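You operate a simulated robot arm through the tools that you are given. There is no shell and no other tool. Be economical: measure what you need, move in short steps, check, and stop when the job is done.

You run a simulated robot arm. Do the job below in one go: nothing can be reset, and whatever is moved stays where it is left.

## Task
Put things in order on the grey tile top. At the end: the white yoghurt tub from the grey tile top stands on top of the muffin in blue paper; the green soap bottle stands where the white yoghurt tub stood; the red carton (marked "APPLE") stands where the green soap bottle stood; the brown paper ball stands on top of the muffin in white paper; whatever was shut is shut again. Leave all else as you found it, and nothing knocked over.
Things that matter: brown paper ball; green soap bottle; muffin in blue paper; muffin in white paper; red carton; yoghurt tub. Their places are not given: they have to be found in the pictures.

Only the result counts: the job must be done as asked and must still hold three seconds after the hand-in. Knocking over, shifting, dropping, spilling or breaking anything else fails it.

## Robot
A 7-joint arm with a two-finger parallel gripper, fixed in place. Base frame: the origin is at the foot of the arm, x ahead of it, y to its left, z up; the work surface is at about z = 0. Lengths are in cm, angles in rad, forces in N, time in s.
With the tool pointing down near the work surface it reaches from about 24 to 62 cm from the base axis. Its first joint turns from -1.152 to 1.152 rad. Payload 2.6 kg.
The TCP is the grasp point between the finger pads, 3 cm short of the fingertips. In the tool frame z runs along the fingers and y along their closing line. Largest opening 9.4 cm; finger width 2.8, thickness 1; the body of the gripper, 5 by 9.6 cm, starts 5.5 cm behind the TCP.
Orientation is told as [roll, pitch, yaw] about the base's x, y, z axes, in that order, counted from this pose: with the fingers straight down and closing along the base's y, the tool's x points along the base's -x, its y along +y and its z along -z.

## Interface
- The arm moves only by the tool servo_tool. Its argument "moves" is a list of rows, each a list of 7 numbers: the shift along the tool's x, y, z in cm, then the turn, a rotation vector about the tool's x, y, z in rad, then the finger opening in cm, from 0 to 9.4. In form: [[tx, ty, tz, rx, ry, rz, grip], ...]. A call has 1 to 8 rows; each row is the pose to reach, as a shift and turn from the pose commanded when the call began, along the tool's axes at that moment. Each row takes 0.2 s and may step no farther than 5 cm and 0.15 rad from the row before; otherwise, or with a gripper value out of range, the whole call is refused. Where a pose cannot be reached the arm comes as near as it can. A force on the tool above 40 N (or 10 N above the force at the start of the call, whichever is more), or a blocked arm, ends the call early, and 0.2 s more pass. The fingers move at their own pace (about 7.2 cm/s each) and stop on an object; they squeeze with about 31 N. The grip force told is the motor's: it shows also when the fingers shut on nothing. Time passes only in rows, and 0.2 s behind the last, so rows that repeat a pose let the fingers close. It gives the time, the measured TCP pose, the force on the tool (base axes), the opening and the grip force at its end, in the units of the frame above (readings bear some noise), with the torque about the TCP (base axes, N m) and any sound that the robot's microphone picked up.
- Cameras (640 x 400 px; columns grow to the right, rows downward): "scene" is fixed at [3.03, 42.66, 56.78]; the picture's right is [-0.83, -0.56, 0.00], its down [-0.30, 0.45, -0.84] and it looks along [0.47, -0.70, -0.54] (base axes); focal length 329 px, centre (320, 200). "wrist" rides on the gripper at [7.6, 1.4, -10.2] in the tool frame; the picture's right is [-0.18, 0.98, 0.00], its down [-0.75, -0.14, -0.64] and it looks along [-0.63, -0.12, 0.77] (tool axes); focal length 243 px, centre (320, 200).
- grab_frame(camera): a new picture of that camera. It takes no simulated time.
- probe_pixels(camera, pixels): for up to 12 pixels [column, row] of the newest picture of that camera ("zoom" is the newest enlarged one), the place [x, y, z] in the base frame of the surface seen there, good to about 0.2 cm. It takes no simulated time.
- inspect(camera, box): a new picture of the part [left, top, right, bottom] of that camera's present view, enlarged. It takes no simulated time.
- hand_in(): hands the job in; it is judged then, once.

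Keep the steps short. Do not move on a guess: measure, check each grasp and each placing, and mend mistakes. In all there are 80 turns and 54 pictures (those below and enlarged ones count). Leave the gripper open and the arm clear of the work at the hand-in unless told otherwise, and finish with a single line.

The tools are called after ">>>" as a command line: name --pt "numbers of a row" for each row, then --argument value for the rest, lists and objects as JSON in quotes. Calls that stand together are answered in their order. servo_tool: Moves the arm, as the interface text tells. Its arguments: {"type":"object","properties":{"moves":{"type":"array","items":{"type":"array","items":{"type":"number"}}}},"required":["moves"]} The other tools are called the same way: grab_frame (camera) takes a picture; probe_pixels (camera, pixels) gives the place of the surface under pixels of a picture; inspect (camera, box) takes an enlarged picture of a part of a camera's view; hand_in () hands the job in.

At the start:

```text
time_s: 0.0
position: [34.45, -21.82, 27.41]
orientation: [0.001, -0.001, 0.0]
force: [0.3, -0.5, -0.8]
torque: [-0.01, 0.01, 0.01]
opening: 9.37
grasp_force: 0.0
```

scene: 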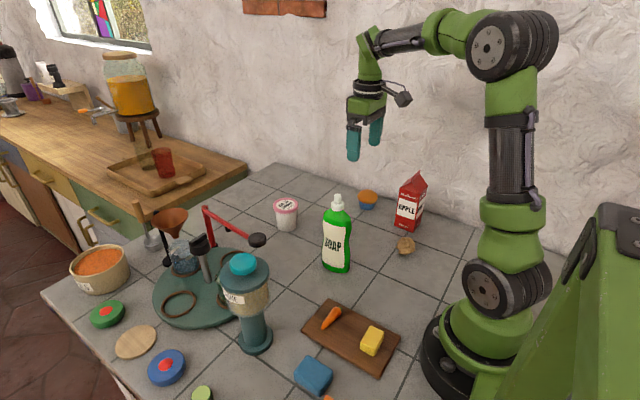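
wrist: 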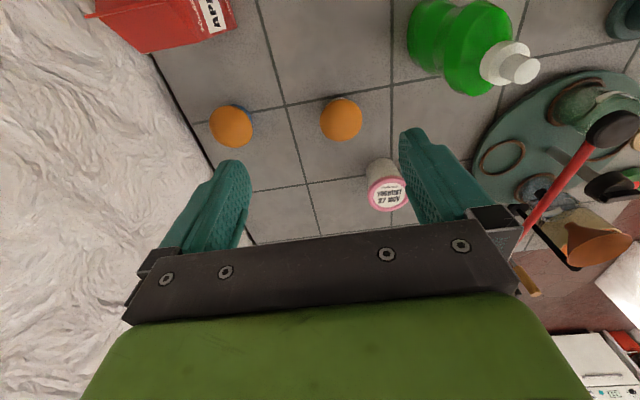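

I see the tub at (286,213), the soap at (337,235), the carton at (410,200), the paper ball at (404,245) and a muffin at (368,198). The second muffin is probably hidden behind the soap. I'll enlarge both views.

>>> inspect --camera "scene" --box '[260, 150, 450, 280]'

>>> inspect --camera "wrist" --box '[80, 0, 560, 230]'

>>> probe_pixels --camera "wrist" --pixels '[[231, 125], [341, 118], [388, 193], [383, 165], [455, 40], [520, 65], [170, 30], [210, 135], [341, 136], [300, 60]]'

>>> probe_pixels --camera "scene" --pixels '[[286, 204], [286, 222], [368, 193], [367, 206], [337, 198], [337, 245], [337, 268], [410, 210], [404, 241], [404, 252], [418, 176], [399, 226]]'

```text
3.08 times, centred on (355, 215) of scene
```

zoom: 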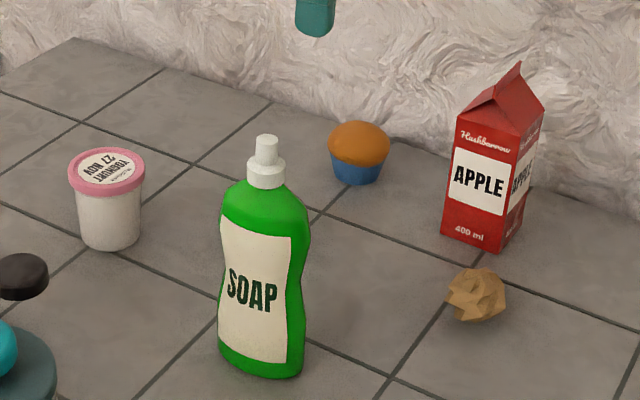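

```text
1.33 times, centred on (320, 115) of wrist
```

zoom: 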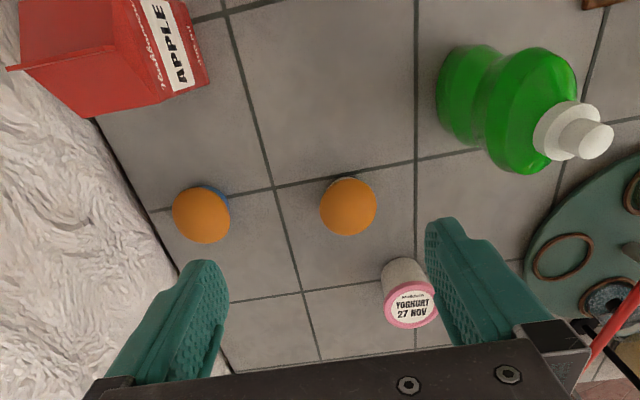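

```text
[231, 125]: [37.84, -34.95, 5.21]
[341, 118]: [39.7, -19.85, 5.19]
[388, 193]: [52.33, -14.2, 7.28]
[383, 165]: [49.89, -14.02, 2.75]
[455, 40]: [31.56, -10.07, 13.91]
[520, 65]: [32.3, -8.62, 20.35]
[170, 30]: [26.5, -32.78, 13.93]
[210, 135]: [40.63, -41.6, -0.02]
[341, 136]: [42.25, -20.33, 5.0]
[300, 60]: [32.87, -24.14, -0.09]
```

```text
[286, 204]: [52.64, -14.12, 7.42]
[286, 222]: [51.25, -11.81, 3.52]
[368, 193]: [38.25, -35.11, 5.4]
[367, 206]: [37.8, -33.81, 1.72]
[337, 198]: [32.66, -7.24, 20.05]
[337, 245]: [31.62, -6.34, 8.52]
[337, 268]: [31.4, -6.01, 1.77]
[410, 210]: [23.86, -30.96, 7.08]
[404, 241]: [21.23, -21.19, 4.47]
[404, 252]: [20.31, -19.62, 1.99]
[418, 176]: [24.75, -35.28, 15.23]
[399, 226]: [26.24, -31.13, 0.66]
```

Both muffins show up in the wrist view: blue near (38,-35) and another near (40.5,-20). Before moving I'll probe the edges of the tub, the soap, the carton and the nearby lever stand.

>>> inspect --camera "scene" --box '[130, 180, 370, 340]'

>>> probe_pixels --camera "scene" --pixels '[[275, 204], [296, 204], [286, 199], [286, 209], [257, 239], [238, 227], [210, 210], [240, 258], [200, 243], [172, 216], [256, 255], [256, 300]]'

>>> probe_pixels --camera "wrist" --pixels '[[372, 193], [402, 193], [388, 181], [388, 207], [412, 40], [460, 90], [485, 70], [440, 5], [500, 10], [525, 65], [612, 132], [480, 150]]'

```text
2.50 times, centred on (250, 260) of scene
```

zoom: 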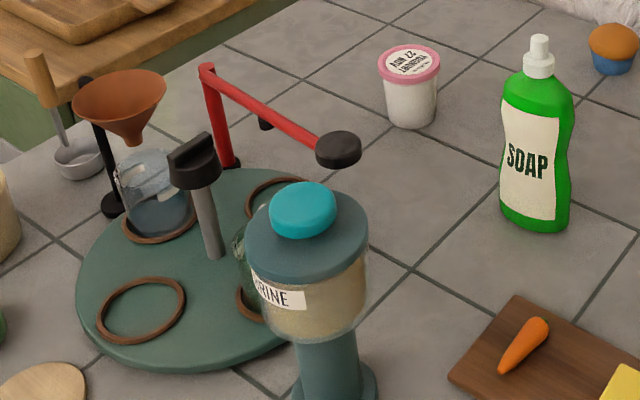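

```text
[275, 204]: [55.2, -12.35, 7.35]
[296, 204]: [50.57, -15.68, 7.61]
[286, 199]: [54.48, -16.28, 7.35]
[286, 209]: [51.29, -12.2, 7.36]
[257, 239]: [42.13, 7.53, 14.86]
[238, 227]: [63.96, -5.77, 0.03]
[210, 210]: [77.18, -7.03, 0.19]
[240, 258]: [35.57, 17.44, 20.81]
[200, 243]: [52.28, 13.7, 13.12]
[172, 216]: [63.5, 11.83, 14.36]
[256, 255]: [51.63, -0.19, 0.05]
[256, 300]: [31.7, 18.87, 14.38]
```

```text
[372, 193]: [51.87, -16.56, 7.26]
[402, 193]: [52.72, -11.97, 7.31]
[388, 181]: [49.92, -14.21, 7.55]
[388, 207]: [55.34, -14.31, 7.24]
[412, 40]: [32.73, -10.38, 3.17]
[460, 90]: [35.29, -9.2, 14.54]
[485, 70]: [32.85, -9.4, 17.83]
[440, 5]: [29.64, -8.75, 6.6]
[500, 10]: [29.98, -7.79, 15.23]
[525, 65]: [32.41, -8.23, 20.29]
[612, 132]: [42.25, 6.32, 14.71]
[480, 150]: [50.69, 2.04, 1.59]
```

The tub's centre is about (52.7,-14.2), with its rim at z 7.4 and about 6.5 cm wide. I'll move above it with the fingers open and high.

>>> servo_tool --pt "-4.5 1.9 1.5 0 0 0 9.4" --pt "-9 3.8 3.5 0 0 0 9.4" --pt "-13.5 5.7 6 0 0 0 9.4" --pt "-18.2 7.6 8.5 0 0 0 9.4" --pt "-18.2 7.6 11.5 0 0 0 9.4"

>>> grab_frame --camera "wrist"

```text
refused: row 1 steps farther than a row can; nothing moved
```

```text
48 pictures are left
```

wrist: 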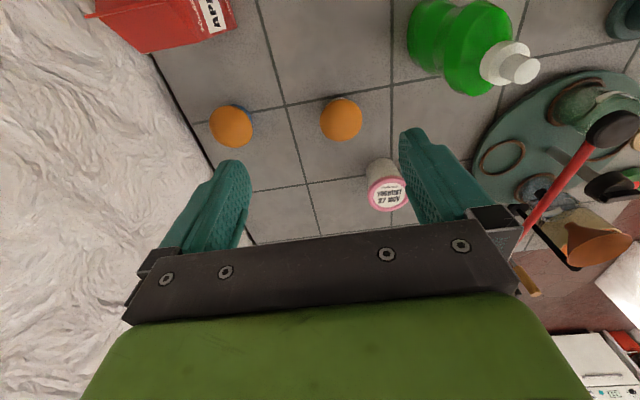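

The call was refused because a step was over 5 cm. I'll use smaller steps.

>>> servo_tool --pt "-3 1.3 1.5 0 0 0 9.4" --pt "-6.5 2.6 3.5 0 0 0 9.4" --pt "-10 4 5.5 0 0 0 9.4" --pt "-13.5 5.5 7.5 0 0 0 9.4" --pt "-16.5 7 9.5 0 0 0 9.4" --pt "-18.2 7.6 11.5 0 0 0 9.4" --pt "-18.2 7.6 11.5 0 0 0 9.4"

>>> grab_frame --camera "wrist"

```text
time_s: 1.6
position: [52.93, -14.29, 15.9]
orientation: [0.001, 0.0, 0.0]
force: [0.3, 0.1, -0.1]
torque: [0.0, -0.03, -0.01]
opening: 9.4
grasp_force: 0.0
```

```text
47 pictures are left
```

wrist: 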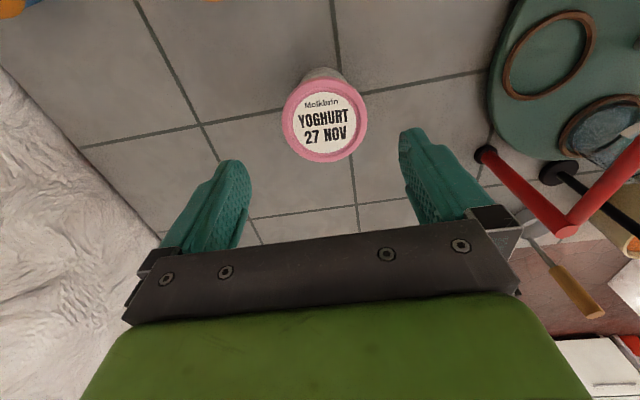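

The tub is between the fingers, with its lid centred at about (325,119). I'll probe the rim edges to get the centre.

>>> probe_pixels --camera "wrist" --pixels '[[325, 121], [285, 121], [365, 115], [325, 80], [327, 157], [300, 90], [350, 148], [300, 148], [352, 88], [325, 70]]'

```text
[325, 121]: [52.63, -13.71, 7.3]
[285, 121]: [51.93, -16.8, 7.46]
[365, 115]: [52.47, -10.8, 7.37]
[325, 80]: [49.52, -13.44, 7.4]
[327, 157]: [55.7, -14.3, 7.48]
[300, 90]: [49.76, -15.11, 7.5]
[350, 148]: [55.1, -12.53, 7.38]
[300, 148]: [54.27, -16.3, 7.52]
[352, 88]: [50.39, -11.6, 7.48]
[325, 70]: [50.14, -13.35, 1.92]
```

The tub's centre is about (52.55,-13.9). I'll correct for that, go down to z 4.9 and close.

>>> servo_tool --pt "0.4 0.35 3 0 0 0 9.4" --pt "0.4 0.35 6 0 0 0 9.4" --pt "0.4 0.35 9 0 0 0 9.4" --pt "0.4 0.35 11 0 0 0 9.4" --pt "0.4 0.35 11 0 0 0 9.4" --pt "0.4 0.35 11 0 0 0 7.2" --pt "0.4 0.35 11 0 0 0 5.5" --pt "0.4 0.35 11 0 0 0 5.0"

>>> grab_frame --camera "wrist"

```text
time_s: 3.4
position: [52.48, -13.87, 4.83]
orientation: [-0.001, 0.001, 0.0]
force: [0.7, 0.2, -0.1]
torque: [0.03, -0.02, -0.01]
opening: 7.15
grasp_force: 31.4
```

```text
46 pictures are left
```

wrist: 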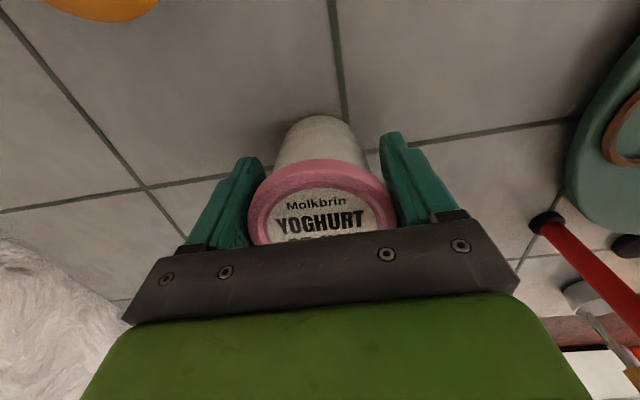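

The fingers hold the tub by its rim (opening 7.15, force 31 N). I'll lift it, then measure the blue muffin from the scene camera.

>>> servo_tool --pt "0 0 -3 0 0 0 5" --pt "0 0 -6 0 0 0 5" --pt "0 0 -10 0 0 0 5" --pt "0 0 -14 0 0 0 5" --pt "0 0 -14 0 0 0 5"

>>> inspect --camera "scene" --box '[338, 180, 398, 218]'

>>> grab_frame --camera "wrist"

```text
time_s: 4.6
position: [52.21, -13.97, 19.07]
orientation: [-0.002, 0.0, -0.001]
force: [-0.1, -0.6, -1.5]
torque: [0.02, 0.01, -0.02]
opening: 7.19
grasp_force: 30.9
```

```text
10.53 times, centred on (368, 199) of scene
```

zoom: 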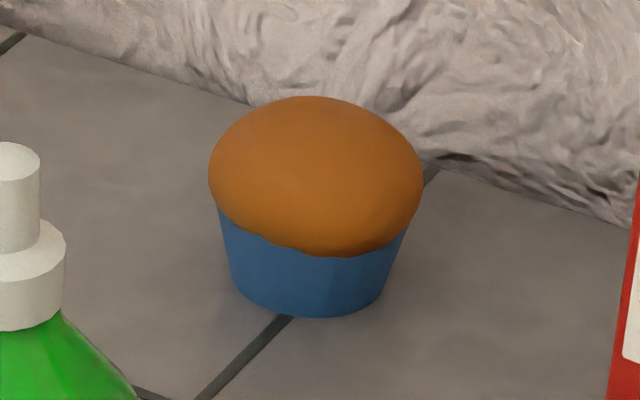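

```text
44 pictures are left
```

wrist: 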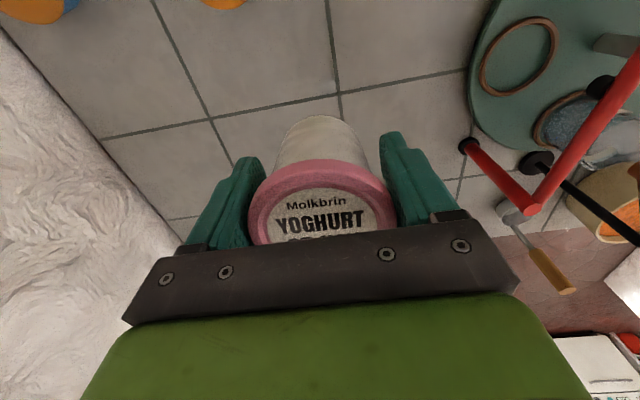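

The tub came up cleanly. Next I'll probe the blue muffin's dome and paper.

>>> probe_pixels --camera "zoom" --pixels '[[215, 180], [417, 185], [312, 100], [330, 252], [315, 150], [315, 120], [315, 190], [310, 310], [238, 290], [385, 280], [260, 150], [370, 150]]'

```text
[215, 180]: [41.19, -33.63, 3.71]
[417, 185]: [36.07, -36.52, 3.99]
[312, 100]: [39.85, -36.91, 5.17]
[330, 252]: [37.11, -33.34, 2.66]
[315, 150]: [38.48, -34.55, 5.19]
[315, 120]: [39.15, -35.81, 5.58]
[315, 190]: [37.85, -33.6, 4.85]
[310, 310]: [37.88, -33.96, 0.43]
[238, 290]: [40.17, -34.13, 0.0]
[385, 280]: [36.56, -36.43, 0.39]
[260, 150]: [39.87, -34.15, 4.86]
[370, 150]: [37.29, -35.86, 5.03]
```

The blue muffin's centre is about (38.9,-35.5) and its apex is at z 5.6. The wall is near y -41.6, so I'll turn the gripper to close along x with the camera away from the wall while carrying the tub over.

>>> servo_tool --pt "1 -1.6 0 0 0 0.14 5" --pt "2 -3.2 0 0 0 0.28 5" --pt "3 -4.8 0 0 0 0.42 5" --pt "4 -6.4 0 0 0 0.56 5" --pt "5 -8 0 0 0 0.7 5" --pt "6 -9.6 0 0 0 0.84 5" --pt "7 -11.2 0 0 0 0.98 5" --pt "8 -12.8 0 0 0 1.12 5"

```text
time_s: 6.4
position: [44.32, -26.87, 18.89]
orientation: [-0.001, 0.001, -1.122]
force: [0.1, 0.6, -1.2]
torque: [0.0, 0.01, -0.02]
opening: 7.16
grasp_force: 31.5
```

>>> servo_tool --pt "-1.4 -2.2 0 0 0 0.11 5" --pt "-2.7 -4.3 0 0 0 0.22 5" --pt "-4.0 -6.5 0 0 0 0.33 5" --pt "-5.4 -8.6 0 0 0 0.449 5" --pt "-5.4 -8.6 0 0 0 0.449 5"

>>> grab_frame --camera "wrist"

>>> inspect --camera "scene" --box '[318, 130, 418, 230]'

```text
time_s: 7.6
position: [38.98, -35.26, 18.88]
orientation: [0.0, 0.0, -1.572]
force: [0.4, -0.1, -1.9]
torque: [0.01, 0.0, 0.02]
opening: 7.16
grasp_force: 31.0
```

```text
43 pictures are left
```

wrist: 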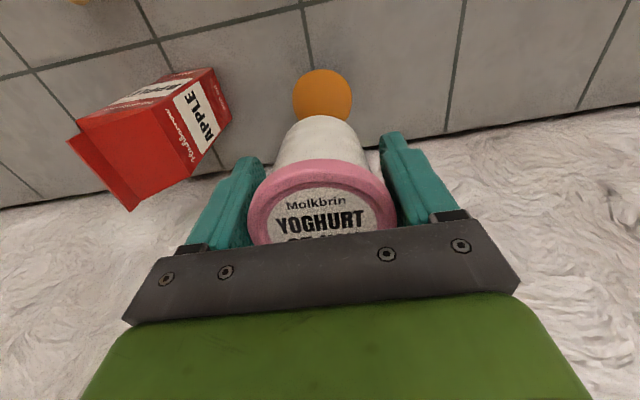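

```text
4.00 times, centred on (368, 180) of scene
```

zoom: 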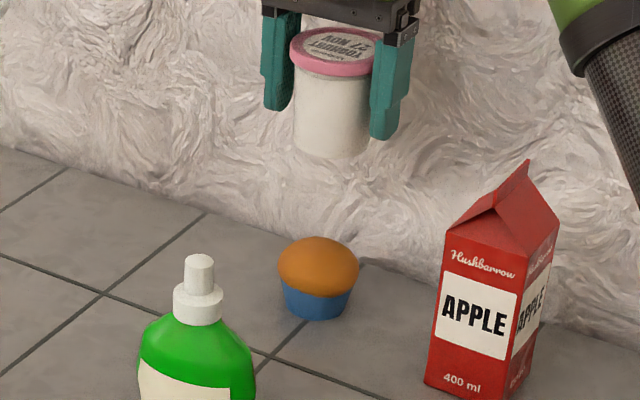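

The muffin sits behind the tub at (322,95). I'll probe its dome edges and the tub's body from this side.

>>> probe_pixels --camera "wrist" --pixels '[[294, 98], [350, 98], [322, 71], [322, 80], [322, 90], [322, 105], [305, 85], [340, 85], [320, 120], [275, 165], [370, 165]]'

>>> probe_pixels --camera "zoom" --pixels '[[296, 130], [369, 130], [332, 155], [332, 100], [332, 50], [280, 268], [357, 268], [318, 240]]'

```text
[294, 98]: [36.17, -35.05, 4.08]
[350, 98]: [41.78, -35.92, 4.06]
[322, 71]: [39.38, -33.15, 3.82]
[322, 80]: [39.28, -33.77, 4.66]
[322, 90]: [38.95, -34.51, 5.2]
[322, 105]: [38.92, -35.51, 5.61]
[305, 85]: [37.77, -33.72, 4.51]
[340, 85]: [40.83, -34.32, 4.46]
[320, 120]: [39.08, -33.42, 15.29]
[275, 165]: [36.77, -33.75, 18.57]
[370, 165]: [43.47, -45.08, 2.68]
```

```text
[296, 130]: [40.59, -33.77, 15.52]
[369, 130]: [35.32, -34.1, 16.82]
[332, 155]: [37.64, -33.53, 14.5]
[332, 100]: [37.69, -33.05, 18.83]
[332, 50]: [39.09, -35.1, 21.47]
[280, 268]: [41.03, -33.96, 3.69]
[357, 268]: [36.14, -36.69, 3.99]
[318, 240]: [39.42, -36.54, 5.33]
```

The muffin's centre is (38.97,-35.55), and the tub's is about 0.25 cm toward +y of it. I'll correct that and lower to just above contact, which should come at TCP z of about 10.4.

>>> servo_tool --pt "-0.25 0 2 0 0 0 5" --pt "-0.25 0 4 0 0 0 5" --pt "-0.25 0 6 0 0 0 5" --pt "-0.25 0 7.3 0 0 0 5" --pt "-0.25 0 7.9 0 0 0 5" --pt "-0.25 0 8.1 0 0 0 5"

>>> inspect --camera "scene" --box '[328, 150, 408, 220]'

```text
time_s: 9.0
position: [38.94, -35.52, 10.77]
orientation: [0.0, 0.002, -1.569]
force: [0.0, -0.1, -1.4]
torque: [0.03, -0.02, -0.02]
opening: 7.15
grasp_force: 31.2
```

```text
5.71 times, centred on (368, 185) of scene
```

zoom: 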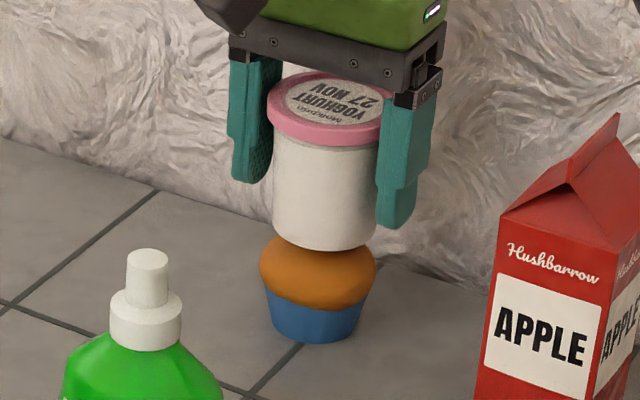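

The tub is centred over the muffin once perspective is allowed for. I'll lower it gently until it touches.

>>> servo_tool --pt "0 0 0.1 0 0 0 5" --pt "0 0 0.2 0 0 0 5" --pt "0 0 0.3 0 0 0 5" --pt "0 0 0.3 0 0 0 5"

```text
time_s: 10.0
position: [38.84, -35.57, 10.47]
orientation: [0.0, -0.001, -1.569]
force: [-0.2, -1.0, -1.8]
torque: [0.01, 0.0, 0.01]
opening: 7.13
grasp_force: 30.7
```

No contact yet, so I'll go further down in 0.1 cm steps.

>>> servo_tool --pt "0 0 0.1 0 0 0 5" --pt "0 0 0.1 0 0 0 5"

>>> inspect --camera "scene" --box '[328, 150, 408, 220]'

```text
time_s: 10.6
position: [38.94, -35.47, 10.43]
orientation: [-0.001, -0.001, -1.57]
force: [-0.1, -0.4, -3.3]
torque: [0.0, -0.01, 0.01]
opening: 7.17
grasp_force: 30.8
```

```text
5.71 times, centred on (368, 185) of scene
```

zoom: 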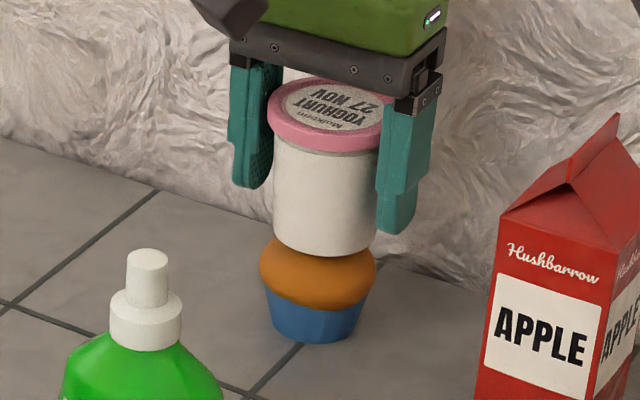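

>>> servo_tool --pt "0 0 0.1 0 0 0 5" --pt "0 0 0.1 0 0 0 5"

```text
time_s: 11.2
position: [38.92, -35.57, 10.42]
orientation: [0.0, -0.001, -1.569]
force: [0.7, 0.7, -2.3]
torque: [-0.01, 0.03, -0.03]
opening: 7.16
grasp_force: 31.0
```

>>> servo_tool --pt "0 0 0.1 0 0 0 5" --pt "0 0 0.15 0 0 0 5" --pt "0 0 0.15 0 0 0 5"

>>> inspect --camera "scene" --box '[348, 180, 388, 215]'

```text
time_s: 12.0
position: [38.97, -35.58, 10.15]
orientation: [0.002, 0.001, -1.569]
force: [0.3, -0.5, -0.5]
torque: [-0.03, -0.05, 0.02]
opening: 7.15
grasp_force: 30.7
```

```text
11.43 times, centred on (368, 198) of scene
```

zoom: 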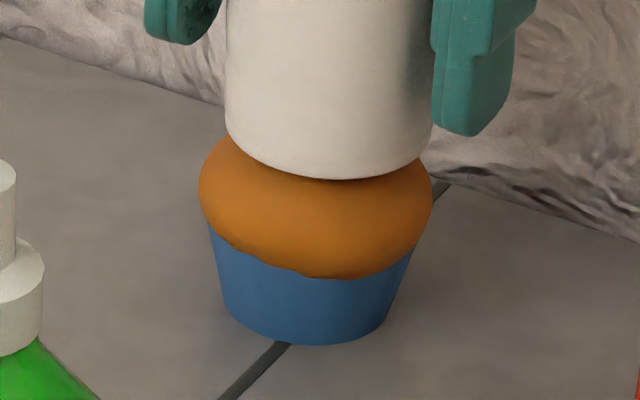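

>>> servo_tool --pt "0 0 0.1 0 0 0 5" --pt "0 0 0.1 0 0 0 5"

```text
time_s: 12.6
position: [38.97, -35.58, 10.17]
orientation: [0.002, -0.003, -1.571]
force: [-3.4, 3.0, 9.3]
torque: [0.16, 0.18, 0.01]
opening: 7.13
grasp_force: 31.1
```

It's in contact: the upward force is 9.3 N. I'll ease up slightly and open the fingers in small steps.

>>> servo_tool --pt "0 0 -0.1 0 0 0 5" --pt "0 0 -0.1 0 0 0 7.1" --pt "0 0 -0.1 0 0 0 7.4" --pt "0 0 -0.1 0 0 0 7.8" --pt "0 0 -0.1 0 0 0 8.4" --pt "0 0 -0.1 0 0 0 8.8"

>>> inspect --camera "scene" --box '[328, 150, 408, 220]'

```text
time_s: 14.0
position: [38.92, -35.59, 10.17]
orientation: [0.001, 0.0, -1.568]
force: [0.0, -0.4, 0.0]
torque: [0.01, -0.02, 0.01]
opening: 8.79
grasp_force: 0.0
```

```text
5.71 times, centred on (368, 185) of scene
```

zoom: 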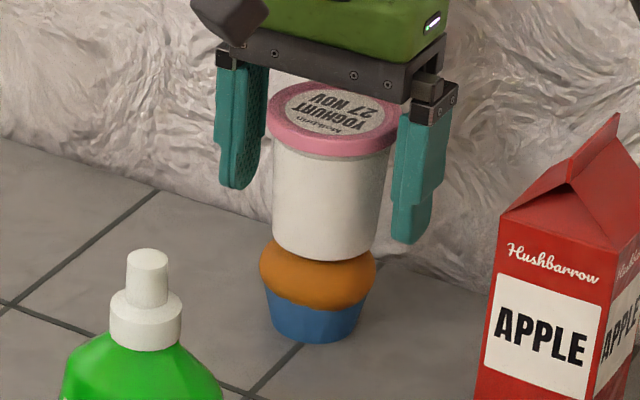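

The tub stands steady on the blue muffin. I'll rise and head toward the soap.

>>> servo_tool --pt "0 0 -4 0 0 0 8.8" --pt "0 0 -8.5 0 0 0 8.8" --pt "0 0 -13 0 0 0 9.4" --pt "0 0 -17 0 0 0 9.4" --pt "4 0 -17 0 0 -0.14 9.4" --pt "8 -0.5 -17 0 0 -0.28 9.4" --pt "12 -1.5 -17 0 0 -0.42 9.4" --pt "16 -2.5 -17 0 0 -0.56 9.4"

>>> grab_frame --camera "scene"

>>> grab_frame --camera "wrist"

```text
time_s: 15.8
position: [36.32, -19.63, 27.2]
orientation: [0.0, -0.001, -1.007]
force: [0.5, 0.8, 0.5]
torque: [0.01, 0.03, 0.02]
opening: 9.4
grasp_force: 0.1
```

```text
37 pictures are left
```

scene: 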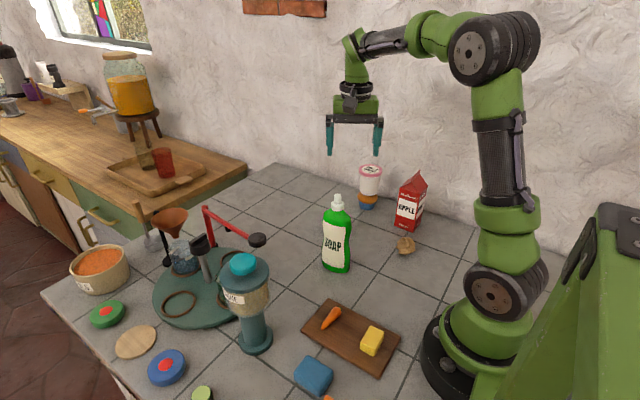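

```text
36 pictures are left
```

wrist: 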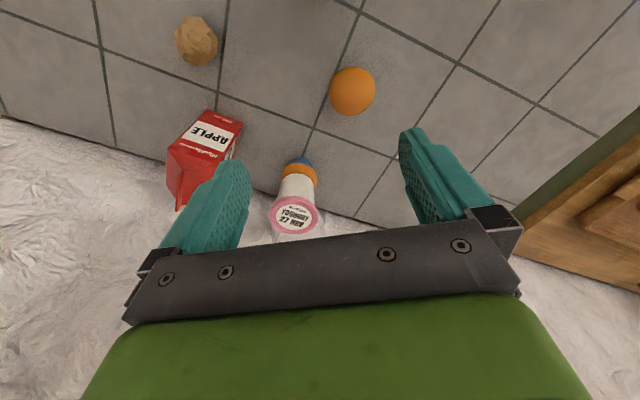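

This view shows the ball, the second muffin and the carton. I'll probe them now.

>>> probe_pixels --camera "wrist" --pixels '[[332, 92], [374, 92], [353, 68], [353, 114], [353, 90], [178, 42], [217, 42], [196, 20], [196, 64], [197, 40], [212, 113], [243, 124]]'

>>> servo_tool --pt "0 0 0 0 0 -0.14 9.4" --pt "0 0 0 0 0 -0.28 9.4" --pt "0 0 0 0 0 -0.42 9.4" --pt "0 0 0 0 0 -0.56 9.4" --pt "0 0 0 0 0 -0.7 9.4" --pt "0 0 0 0 0 -0.84 9.4" --pt "0 0 0 0 0 -1.0 9.4" --pt "0 0 0 0 0 -1.0 9.4"

>>> inspect --camera "scene" --box '[300, 185, 380, 280]'

```text
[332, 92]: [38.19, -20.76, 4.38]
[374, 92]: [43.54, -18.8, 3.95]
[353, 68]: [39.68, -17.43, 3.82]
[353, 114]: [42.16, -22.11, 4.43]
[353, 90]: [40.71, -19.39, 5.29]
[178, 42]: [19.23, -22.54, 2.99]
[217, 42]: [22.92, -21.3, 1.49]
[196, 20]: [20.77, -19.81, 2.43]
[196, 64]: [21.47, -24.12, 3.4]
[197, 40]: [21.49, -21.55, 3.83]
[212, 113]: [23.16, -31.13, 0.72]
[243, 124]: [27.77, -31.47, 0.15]
```

```text
refused: row 7 steps farther than a row can; nothing moved
```

```text
4.21 times, centred on (340, 232) of scene
```

zoom: 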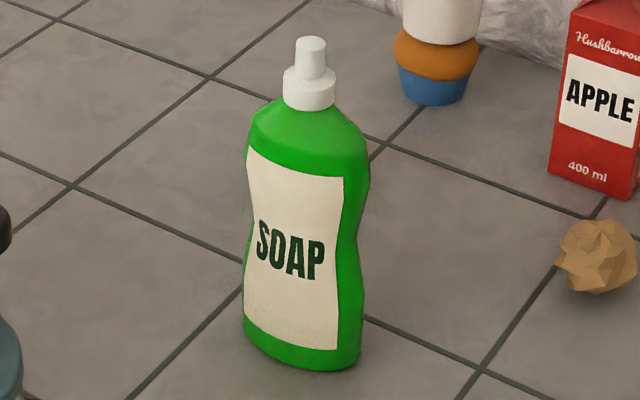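

One turn step was too big. I'll redo the turn and probe the soap's label and shoulders.

>>> probe_pixels --camera "zoom" --pixels '[[255, 170], [335, 190], [250, 310], [335, 335], [285, 130], [345, 150], [308, 40], [310, 60], [300, 100], [355, 200], [262, 125], [310, 110]]'

>>> servo_tool --pt "0 0 0 0 0 -0.14 9.4" --pt "0 0 0 0 0 -0.28 9.4" --pt "0 0 0 0 0 -0.42 9.4" --pt "0 0 0 0 0 -0.56 9.4" --pt "0 0 0 0 0 -0.7 9.4" --pt "0 0 0 0 0 -0.85 9.4" --pt "0 0 0 0 0 -1.0 9.4" --pt "0 0 0 0 0 -1.0 9.4"

>>> grab_frame --camera "wrist"

```text
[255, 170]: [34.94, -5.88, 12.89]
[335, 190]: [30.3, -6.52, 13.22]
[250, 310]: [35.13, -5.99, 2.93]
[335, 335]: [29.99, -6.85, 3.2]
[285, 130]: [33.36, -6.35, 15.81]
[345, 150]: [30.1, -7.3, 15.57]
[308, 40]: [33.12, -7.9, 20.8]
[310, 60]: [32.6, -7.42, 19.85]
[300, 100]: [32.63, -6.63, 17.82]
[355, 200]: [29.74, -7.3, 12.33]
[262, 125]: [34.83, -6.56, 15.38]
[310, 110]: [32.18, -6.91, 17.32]
```

```text
time_s: 17.6
position: [36.29, -19.59, 27.19]
orientation: [-0.001, 0.002, -0.008]
force: [1.1, 0.1, -0.5]
torque: [-0.02, 0.01, 0.01]
opening: 9.42
grasp_force: 0.0
```

```text
34 pictures are left
```

wrist: 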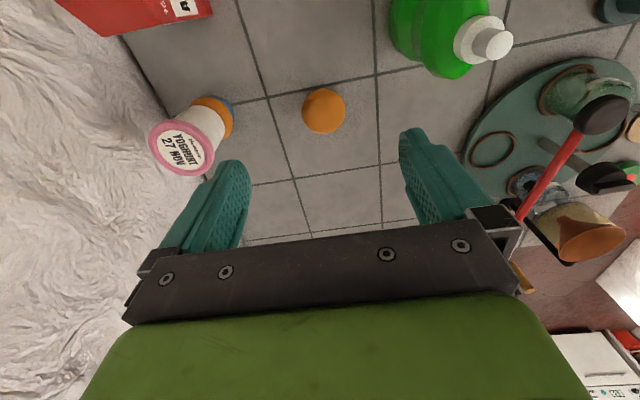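

The soap's label runs at about +0.15 rad to the x axis. Its centre is about (32.55,-8.3), and its top is at z 20–20.8. I'll probe the top and back, then move above it with yaw 0.15.

>>> probe_pixels --camera "wrist" --pixels '[[492, 42], [478, 42], [505, 42], [490, 30], [490, 55], [460, 40], [420, 60], [400, 20], [445, 75], [435, 30]]'

>>> servo_tool --pt "1 3 0 0 0 -0.05 9.4" --pt "2 6 0 0 0 -0.1 9.4" --pt "3 9 0 0 0 -0.16 9.4" --pt "3.74 11.3 0 0 0 -0.16 9.4" --pt "3.74 11.3 0.5 0 0 -0.16 9.4"

>>> grab_frame --camera "wrist"

>>> inspect --camera "scene" --box '[280, 130, 400, 280]'

```text
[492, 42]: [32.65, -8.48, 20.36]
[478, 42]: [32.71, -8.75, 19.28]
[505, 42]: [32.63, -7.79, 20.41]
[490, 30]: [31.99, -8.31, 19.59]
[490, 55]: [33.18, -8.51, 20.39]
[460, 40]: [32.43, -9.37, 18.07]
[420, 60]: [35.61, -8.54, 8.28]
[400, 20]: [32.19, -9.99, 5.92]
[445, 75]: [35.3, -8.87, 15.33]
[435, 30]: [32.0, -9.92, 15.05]
```

```text
time_s: 18.8
position: [32.75, -8.12, 26.77]
orientation: [-0.001, 0.001, 0.151]
force: [-0.5, -0.2, -0.8]
torque: [-0.02, 0.0, -0.01]
opening: 9.4
grasp_force: 0.1
```

```text
33 pictures are left
```

wrist: 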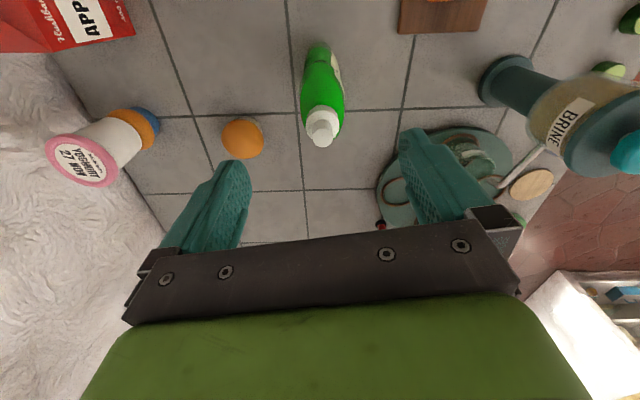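

```text
2.67 times, centred on (340, 205) of scene
```

zoom: 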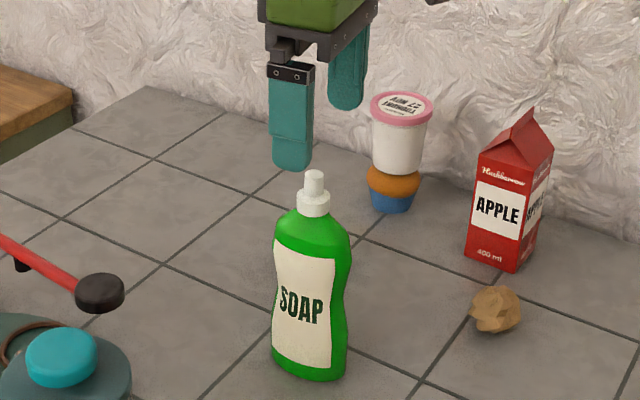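

The gripper is aligned with the bottle, whose cap top is at z 20.4 with its centre near (32.65,-8.25). I'll lower to TCP z 15.6 and close.

>>> servo_tool --pt "0.1 -0.1 3 0 0 0 9.4" --pt "0.1 -0.1 6 0 0 0 9.4" --pt "0.1 -0.1 9 0 0 0 9.4" --pt "0.1 -0.1 11.1 0 0 0 9.4" --pt "0.1 -0.1 11.1 0 0 0 7" --pt "0.1 -0.1 11.1 0 0 0 5" --pt "0.1 -0.1 11.1 0 0 0 3" --pt "0.1 -0.1 11.1 0 0 0 2.5"

>>> inspect --camera "scene" --box '[280, 160, 400, 280]'

```text
time_s: 20.6
position: [32.81, -8.4, 15.47]
orientation: [0.0, 0.001, 0.149]
force: [0.1, 0.9, -0.2]
torque: [0.07, -0.04, 0.01]
opening: 4.43
grasp_force: 31.4
```

```text
3.33 times, centred on (340, 220) of scene
```

zoom: 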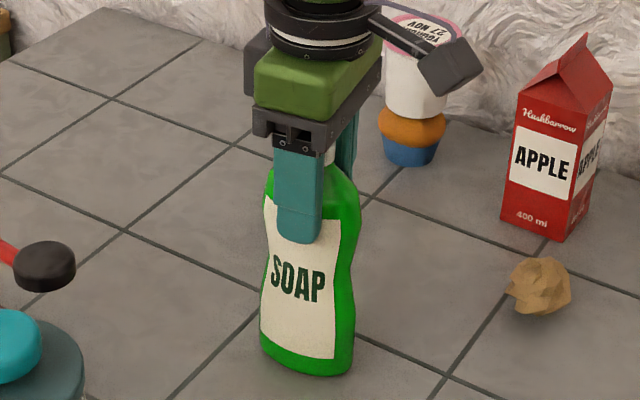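

Gripped: opening 4.43, force 31 N. Before carrying it over, I'll check where the red lever is relative to the target, and lift a little.

>>> servo_tool --pt "0 0 -2 0 0 0 2.5" --pt "0 0 -5 0 0 0 2.5" --pt "0 0 -8 0 0 0 2.5" --pt "0 0 -8 0 0 0 2.5"

>>> grab_frame --camera "scene"

>>> probe_pixels --camera "scene" --pixels '[[206, 209], [215, 215], [230, 224], [211, 230], [220, 244], [250, 235], [265, 238]]'

```text
time_s: 21.6
position: [32.66, -8.33, 23.57]
orientation: [0.0, 0.0, 0.15]
force: [-0.5, 0.4, -6.8]
torque: [-0.01, -0.03, 0.02]
opening: 4.42
grasp_force: 31.3
```

```text
30 pictures are left
```

scene: 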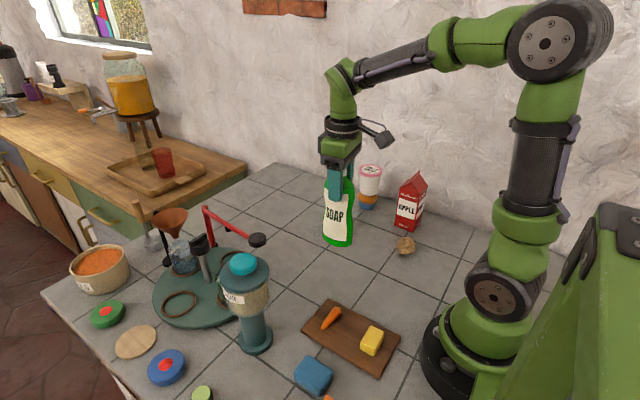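

```text
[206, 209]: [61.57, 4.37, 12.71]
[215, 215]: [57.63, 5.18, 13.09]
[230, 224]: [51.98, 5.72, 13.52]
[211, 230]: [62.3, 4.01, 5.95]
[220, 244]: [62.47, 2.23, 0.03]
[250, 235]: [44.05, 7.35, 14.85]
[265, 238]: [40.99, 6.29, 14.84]
```

The lever is at y 4–7, well clear. I'll carry the bottle at a bottom height of about 8 cm to above (52.65,-13.9).

>>> servo_tool --pt "-3.2 -1.4 0 0 0 0 2.5" --pt "-6.6 -2.9 0 0 0 0 2.5" --pt "-10 -4.5 0 0 0 0 2.5" --pt "-13.4 -6 0 0 0 0 2.5" --pt "-16.8 -7.5 0 0 0 0 2.5" --pt "-18.86 -8.46 0 0 0 0 2.5" --pt "-18.86 -8.46 2 0 0 0 2.5" --pt "-18.86 -8.46 2 0 0 0 2.5"

>>> inspect --camera "scene" --box '[230, 130, 350, 250]'

```text
time_s: 23.4
position: [52.53, -14.03, 21.6]
orientation: [0.0, 0.0, 0.15]
force: [0.0, 0.3, -6.7]
torque: [-0.03, 0.0, -0.02]
opening: 4.41
grasp_force: 31.6
```

```text
3.33 times, centred on (290, 190) of scene
```

zoom: 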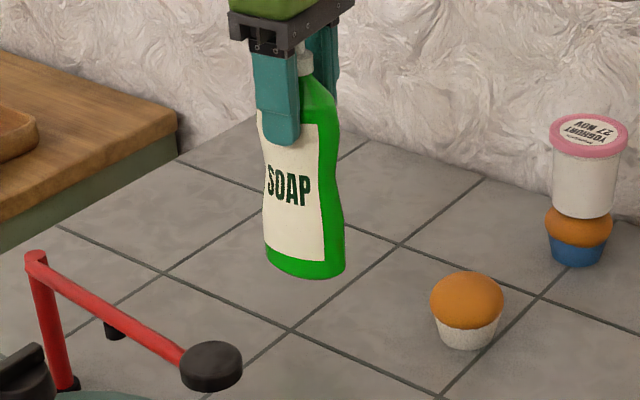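

The second muffin does have white paper. The bottle is over the target, so I'll lower it to just above the surface and then feel for contact.

>>> servo_tool --pt "-0.1 0.1 2 0 0 0 2.5" --pt "-0.1 0.1 4 0 0 0 2.5" --pt "-0.1 0.1 5.5 0 0 0 2.5" --pt "-0.1 0.1 5.8 0 0 0 2.5" --pt "-0.1 0.1 5.95 0 0 0 2.5" --pt "-0.1 0.1 6.05 0 0 0 2.5" --pt "-0.1 0.1 6.05 0 0 0 2.5"

```text
time_s: 25.0
position: [52.73, -13.73, 15.5]
orientation: [-0.001, -0.001, 0.149]
force: [-0.2, -0.1, -4.3]
torque: [-0.07, 0.03, 0.01]
opening: 4.41
grasp_force: 30.9
```

>>> servo_tool --pt "0 0 0.1 0 0 0 2.5" --pt "0 0 0.1 0 0 0 2.5"

>>> inspect --camera "scene" --box '[230, 150, 350, 270]'

```text
time_s: 25.6
position: [52.7, -13.8, 15.55]
orientation: [0.0, -0.002, 0.151]
force: [-0.7, 0.1, 2.2]
torque: [-0.15, 0.15, -0.02]
opening: 4.41
grasp_force: 31.1
```

```text
3.33 times, centred on (290, 210) of scene
```

zoom: 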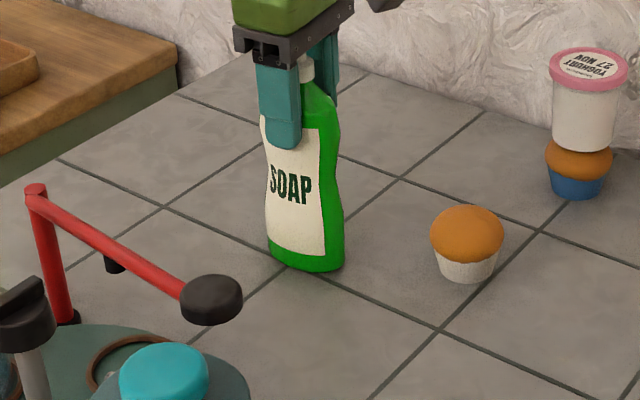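

The force has gone from -6.7 to +2.2, so the bottle is standing on the surface. I'll release it slowly and rise straight up, and probe the white muffin in this picture.

>>> probe_pixels --camera "zoom" --pixels '[[433, 240], [502, 240], [466, 206], [468, 261], [466, 225], [466, 282], [267, 252], [325, 262], [343, 258]]'

>>> servo_tool --pt "0 0 0 0 0 0 4.5" --pt "0 0 0 0 0 0 5.2" --pt "0 0 0 0 0 0 6.5" --pt "0 0 0 0 0 0 8" --pt "0 0 -3 0 0 0 8" --pt "0 0 -7 0 0 0 8" --pt "0 0 -11 0 0 0 8" --pt "0 0 -11 0 0 0 8"

>>> grab_frame --camera "scene"

```text
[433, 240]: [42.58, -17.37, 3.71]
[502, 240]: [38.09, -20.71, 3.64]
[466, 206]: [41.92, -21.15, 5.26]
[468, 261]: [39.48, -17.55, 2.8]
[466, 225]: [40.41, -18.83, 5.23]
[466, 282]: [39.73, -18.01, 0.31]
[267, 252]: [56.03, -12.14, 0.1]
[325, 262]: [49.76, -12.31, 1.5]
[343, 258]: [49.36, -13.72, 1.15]
```

```text
time_s: 27.4
position: [52.57, -13.89, 26.25]
orientation: [0.0, 0.0, 0.149]
force: [-0.8, -0.7, -1.1]
torque: [-0.01, 0.01, -0.01]
opening: 8.0
grasp_force: 0.0
```

```text
27 pictures are left
```

scene: 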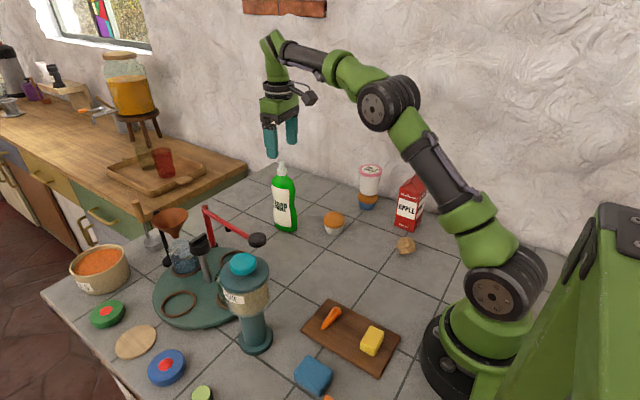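

The soap is standing. Next is the carton: I'll zoom in and probe its shape.

>>> inspect --camera "scene" --box '[380, 165, 440, 265]'

```text
4.00 times, centred on (410, 215) of scene
```

zoom: 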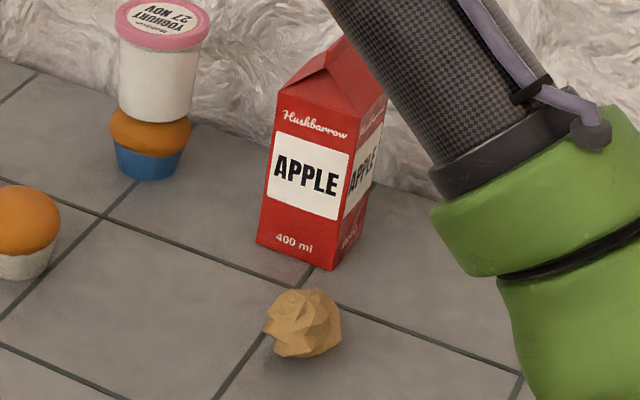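

>>> probe_pixels --camera "zoom" --pixels '[[262, 240], [325, 265], [358, 240], [285, 110], [350, 138], [383, 110], [300, 180], [340, 195], [365, 180], [335, 50], [290, 85], [362, 90]]'

```text
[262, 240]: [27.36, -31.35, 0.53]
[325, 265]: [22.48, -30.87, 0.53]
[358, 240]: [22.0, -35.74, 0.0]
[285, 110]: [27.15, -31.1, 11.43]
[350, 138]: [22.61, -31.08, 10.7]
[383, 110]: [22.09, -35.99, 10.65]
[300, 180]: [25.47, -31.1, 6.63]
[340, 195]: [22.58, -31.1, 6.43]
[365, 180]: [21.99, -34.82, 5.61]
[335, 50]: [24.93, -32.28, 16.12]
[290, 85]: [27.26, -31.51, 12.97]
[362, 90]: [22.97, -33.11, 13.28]
```

The carton is about 5.6 cm square, centred near (24.9,-33.8) and aligned with the axes. Its ridge is along y at z 16. I'll go there high up, turning to close along x so the gripper stays clear of the wall.

>>> servo_tool --pt "2.2 -1.19 0 0 0 0.14 8" --pt "4.4 -2.37 0 0 0 0.28 8" --pt "6.6 -3.56 0 0 0 0.42 8" --pt "8.8 -4.74 0 0 0 0.56 8" --pt "11 -5.93 0 0 0 0.7 8" --pt "13.2 -7.1 0 0 0 0.84 8" --pt "15.4 -8.3 0 0 0 0.98 8" --pt "17.6 -9.48 0 0 0 1.12 8"

```text
time_s: 29.2
position: [36.61, -25.86, 26.39]
orientation: [0.001, 0.0, -0.971]
force: [0.5, -0.4, -0.5]
torque: [0.0, 0.02, -0.02]
opening: 7.99
grasp_force: 0.0
```

>>> servo_tool --pt "0 -3.5 0 0 0 0.15 8.5" --pt "0 -7.0 0 0 0 0.3 9.4" --pt "0 -10.5 0 0 0 0.45 9.4" --pt "0.05 -14.1 0 0 0 0.6 9.4" --pt "0.05 -14.1 2 0 0 0.6 9.4" --pt "0.05 -14.1 2 0 0 0.6 9.4"

>>> grab_frame --camera "wrist"

>>> inspect --camera "scene" --box '[350, 110, 470, 260]'

```text
time_s: 30.6
position: [24.88, -33.63, 24.39]
orientation: [-0.001, 0.001, -1.57]
force: [-0.3, -0.4, -0.5]
torque: [-0.04, 0.01, 0.02]
opening: 9.4
grasp_force: 0.0
```

```text
25 pictures are left
```

wrist: 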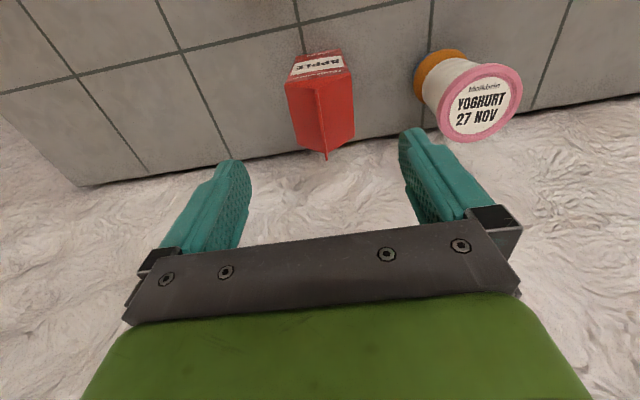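

```text
2.67 times, centred on (410, 185) of scene
```

zoom: 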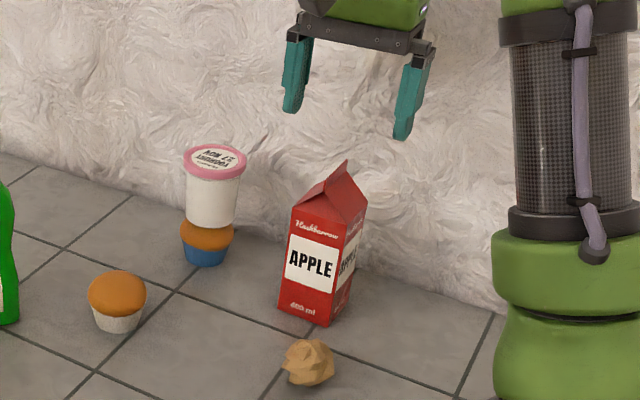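

>>> probe_pixels --camera "wrist" --pixels '[[288, 83], [350, 70], [297, 57], [338, 51], [319, 92], [323, 120], [326, 155], [354, 125], [299, 140], [340, 110], [305, 110], [318, 75]]'

```text
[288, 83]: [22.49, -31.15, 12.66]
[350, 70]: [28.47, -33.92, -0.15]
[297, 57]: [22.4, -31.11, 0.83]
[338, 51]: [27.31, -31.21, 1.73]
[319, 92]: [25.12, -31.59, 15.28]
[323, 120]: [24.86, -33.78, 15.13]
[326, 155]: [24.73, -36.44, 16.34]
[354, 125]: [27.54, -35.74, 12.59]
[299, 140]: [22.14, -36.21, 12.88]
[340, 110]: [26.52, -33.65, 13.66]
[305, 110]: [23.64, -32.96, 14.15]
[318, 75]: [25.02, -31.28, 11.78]
```

The carton's centre is (24.9,-33.8), its top is at 16.3 and it's turned by about -0.07 rad. I'll align, go down to z 11.3 and close.

>>> servo_tool --pt "-0.15 0 3.5 0 0 0.06 9.4" --pt "-0.15 0 7 0 0 0.06 9.4" --pt "-0.15 0 10.5 0 0 0.06 9.4" --pt "-0.15 0 13.1 0 0 0.06 9.4" --pt "-0.15 0 13.1 0 0 0.06 8" --pt "-0.15 0 13.1 0 0 0.06 6.5" --pt "-0.15 0 13.1 0 0 0.06 5" --pt "-0.15 0 13.1 0 0 0.06 4.2"

>>> inspect --camera "scene" --box '[350, 130, 470, 260]'

```text
time_s: 32.4
position: [25.05, -33.92, 11.2]
orientation: [0.0, 0.0, -1.632]
force: [0.3, -0.7, -0.9]
torque: [-0.04, -0.03, 0.0]
opening: 6.23
grasp_force: 31.1
```

```text
3.08 times, centred on (410, 195) of scene
```

zoom: 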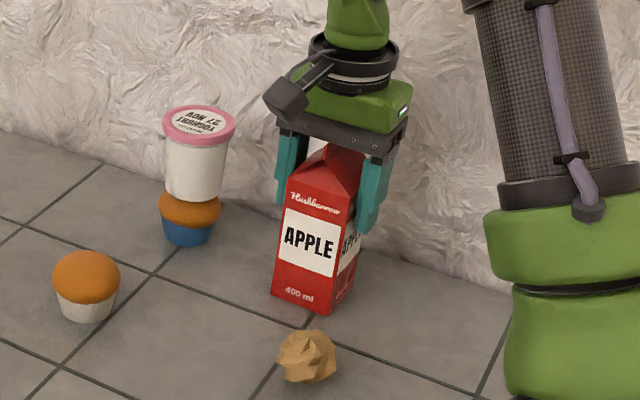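

Gripped: opening 6.23, force 31 N, carton upright. I'll lift it.

>>> servo_tool --pt "0 0 -1.5 0 0 0 4.2" --pt "0 0 -4.5 0 0 0 4.2" --pt "0 0 -8 0 0 0 4.2" --pt "4.3 1 -8 0 0 0 4.2" --pt "8.6 2 -8 0 0 0 4.2" --pt "12.9 3 -8 0 0 0 4.2" --pt "17.2 4 -8 0 0 0 4.2"

>>> grab_frame --camera "scene"

```text
time_s: 34.0
position: [30.16, -17.0, 19.14]
orientation: [0.0, 0.001, -1.63]
force: [0.4, 0.6, -4.6]
torque: [-0.02, 0.04, -0.01]
opening: 6.24
grasp_force: 30.8
```

```text
22 pictures are left
```

scene: 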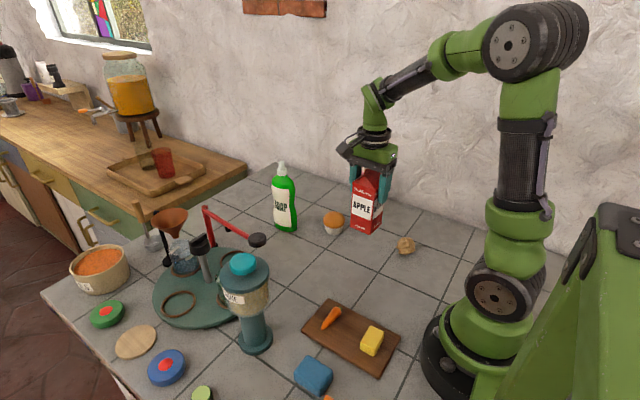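

The carton is held well. I'll carry on to the soap's old place and lower it to just above the surface.

>>> servo_tool --pt "4.3 1 0 0 0 0 4.2" --pt "8.7 2.08 0 0 0 0 4.2" --pt "8.7 2.08 2 0 0 0 4.2" --pt "8.7 2.08 4 0 0 0 4.2" --pt "8.7 2.08 6 0 0 0 4.2" --pt "8.7 2.08 7.5 0 0 0 4.2" --pt "8.7 2.08 7.5 0 0 0 4.2"

>>> inspect --camera "scene" --box '[280, 170, 400, 300]'

```text
time_s: 35.6
position: [32.77, -8.37, 11.88]
orientation: [0.002, 0.0, -1.63]
force: [-0.4, 0.8, -4.5]
torque: [-0.03, 0.04, -0.02]
opening: 6.21
grasp_force: 30.9
```

```text
3.08 times, centred on (340, 235) of scene
```

zoom: 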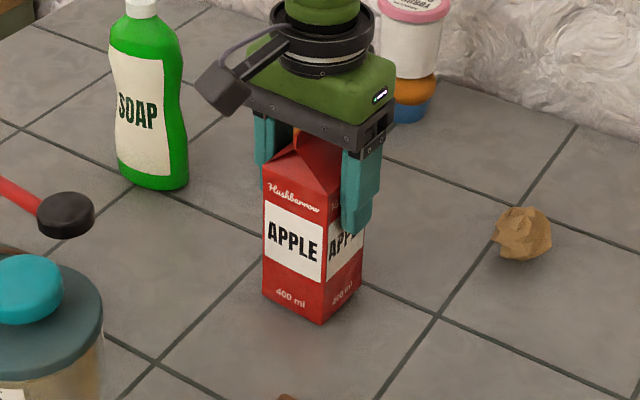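

The carton is over the spot, about 0.5 cm up. I'll lower it gently to contact.

>>> servo_tool --pt "0 0 0.2 0 0 0 4.2" --pt "0 0 0.35 0 0 0 4.2" --pt "0 0 0.5 0 0 0 4.2" --pt "0 0 0.6 0 0 0 4.2" --pt "0 0 0.6 0 0 0 4.2"

```text
time_s: 36.8
position: [32.54, -8.38, 11.31]
orientation: [0.0, -0.001, -1.631]
force: [-3.4, 1.4, 6.5]
torque: [0.01, 0.42, -0.02]
opening: 6.22
grasp_force: 31.1
```

It's in contact (+6.5 N). I'll release and rise.

>>> servo_tool --pt "0 0 -0.07 0 0 0 6.1" --pt "0 0 -0.07 0 0 0 6.4" --pt "0 0 -0.07 0 0 0 7" --pt "0 0 -0.07 0 0 0 8.5" --pt "0 0 -0.07 0 0 0 9.2" --pt "0 0 -3 0 0 0 9.2" --pt "0 0 -7 0 0 0 9.2" --pt "0 0 -11 0 0 0 9.2"

>>> inspect --camera "scene" --box '[280, 130, 440, 290]'

```text
time_s: 38.6
position: [32.59, -8.43, 22.18]
orientation: [0.0, -0.001, -1.63]
force: [0.5, -0.2, -0.1]
torque: [0.02, -0.01, -0.03]
opening: 9.17
grasp_force: 0.1
```

```text
2.50 times, centred on (360, 210) of scene
```

zoom: 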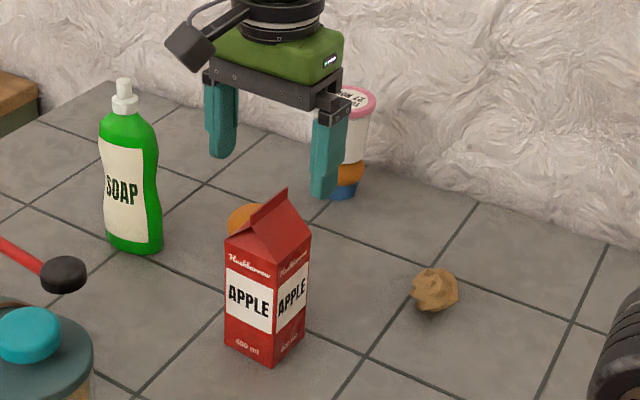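

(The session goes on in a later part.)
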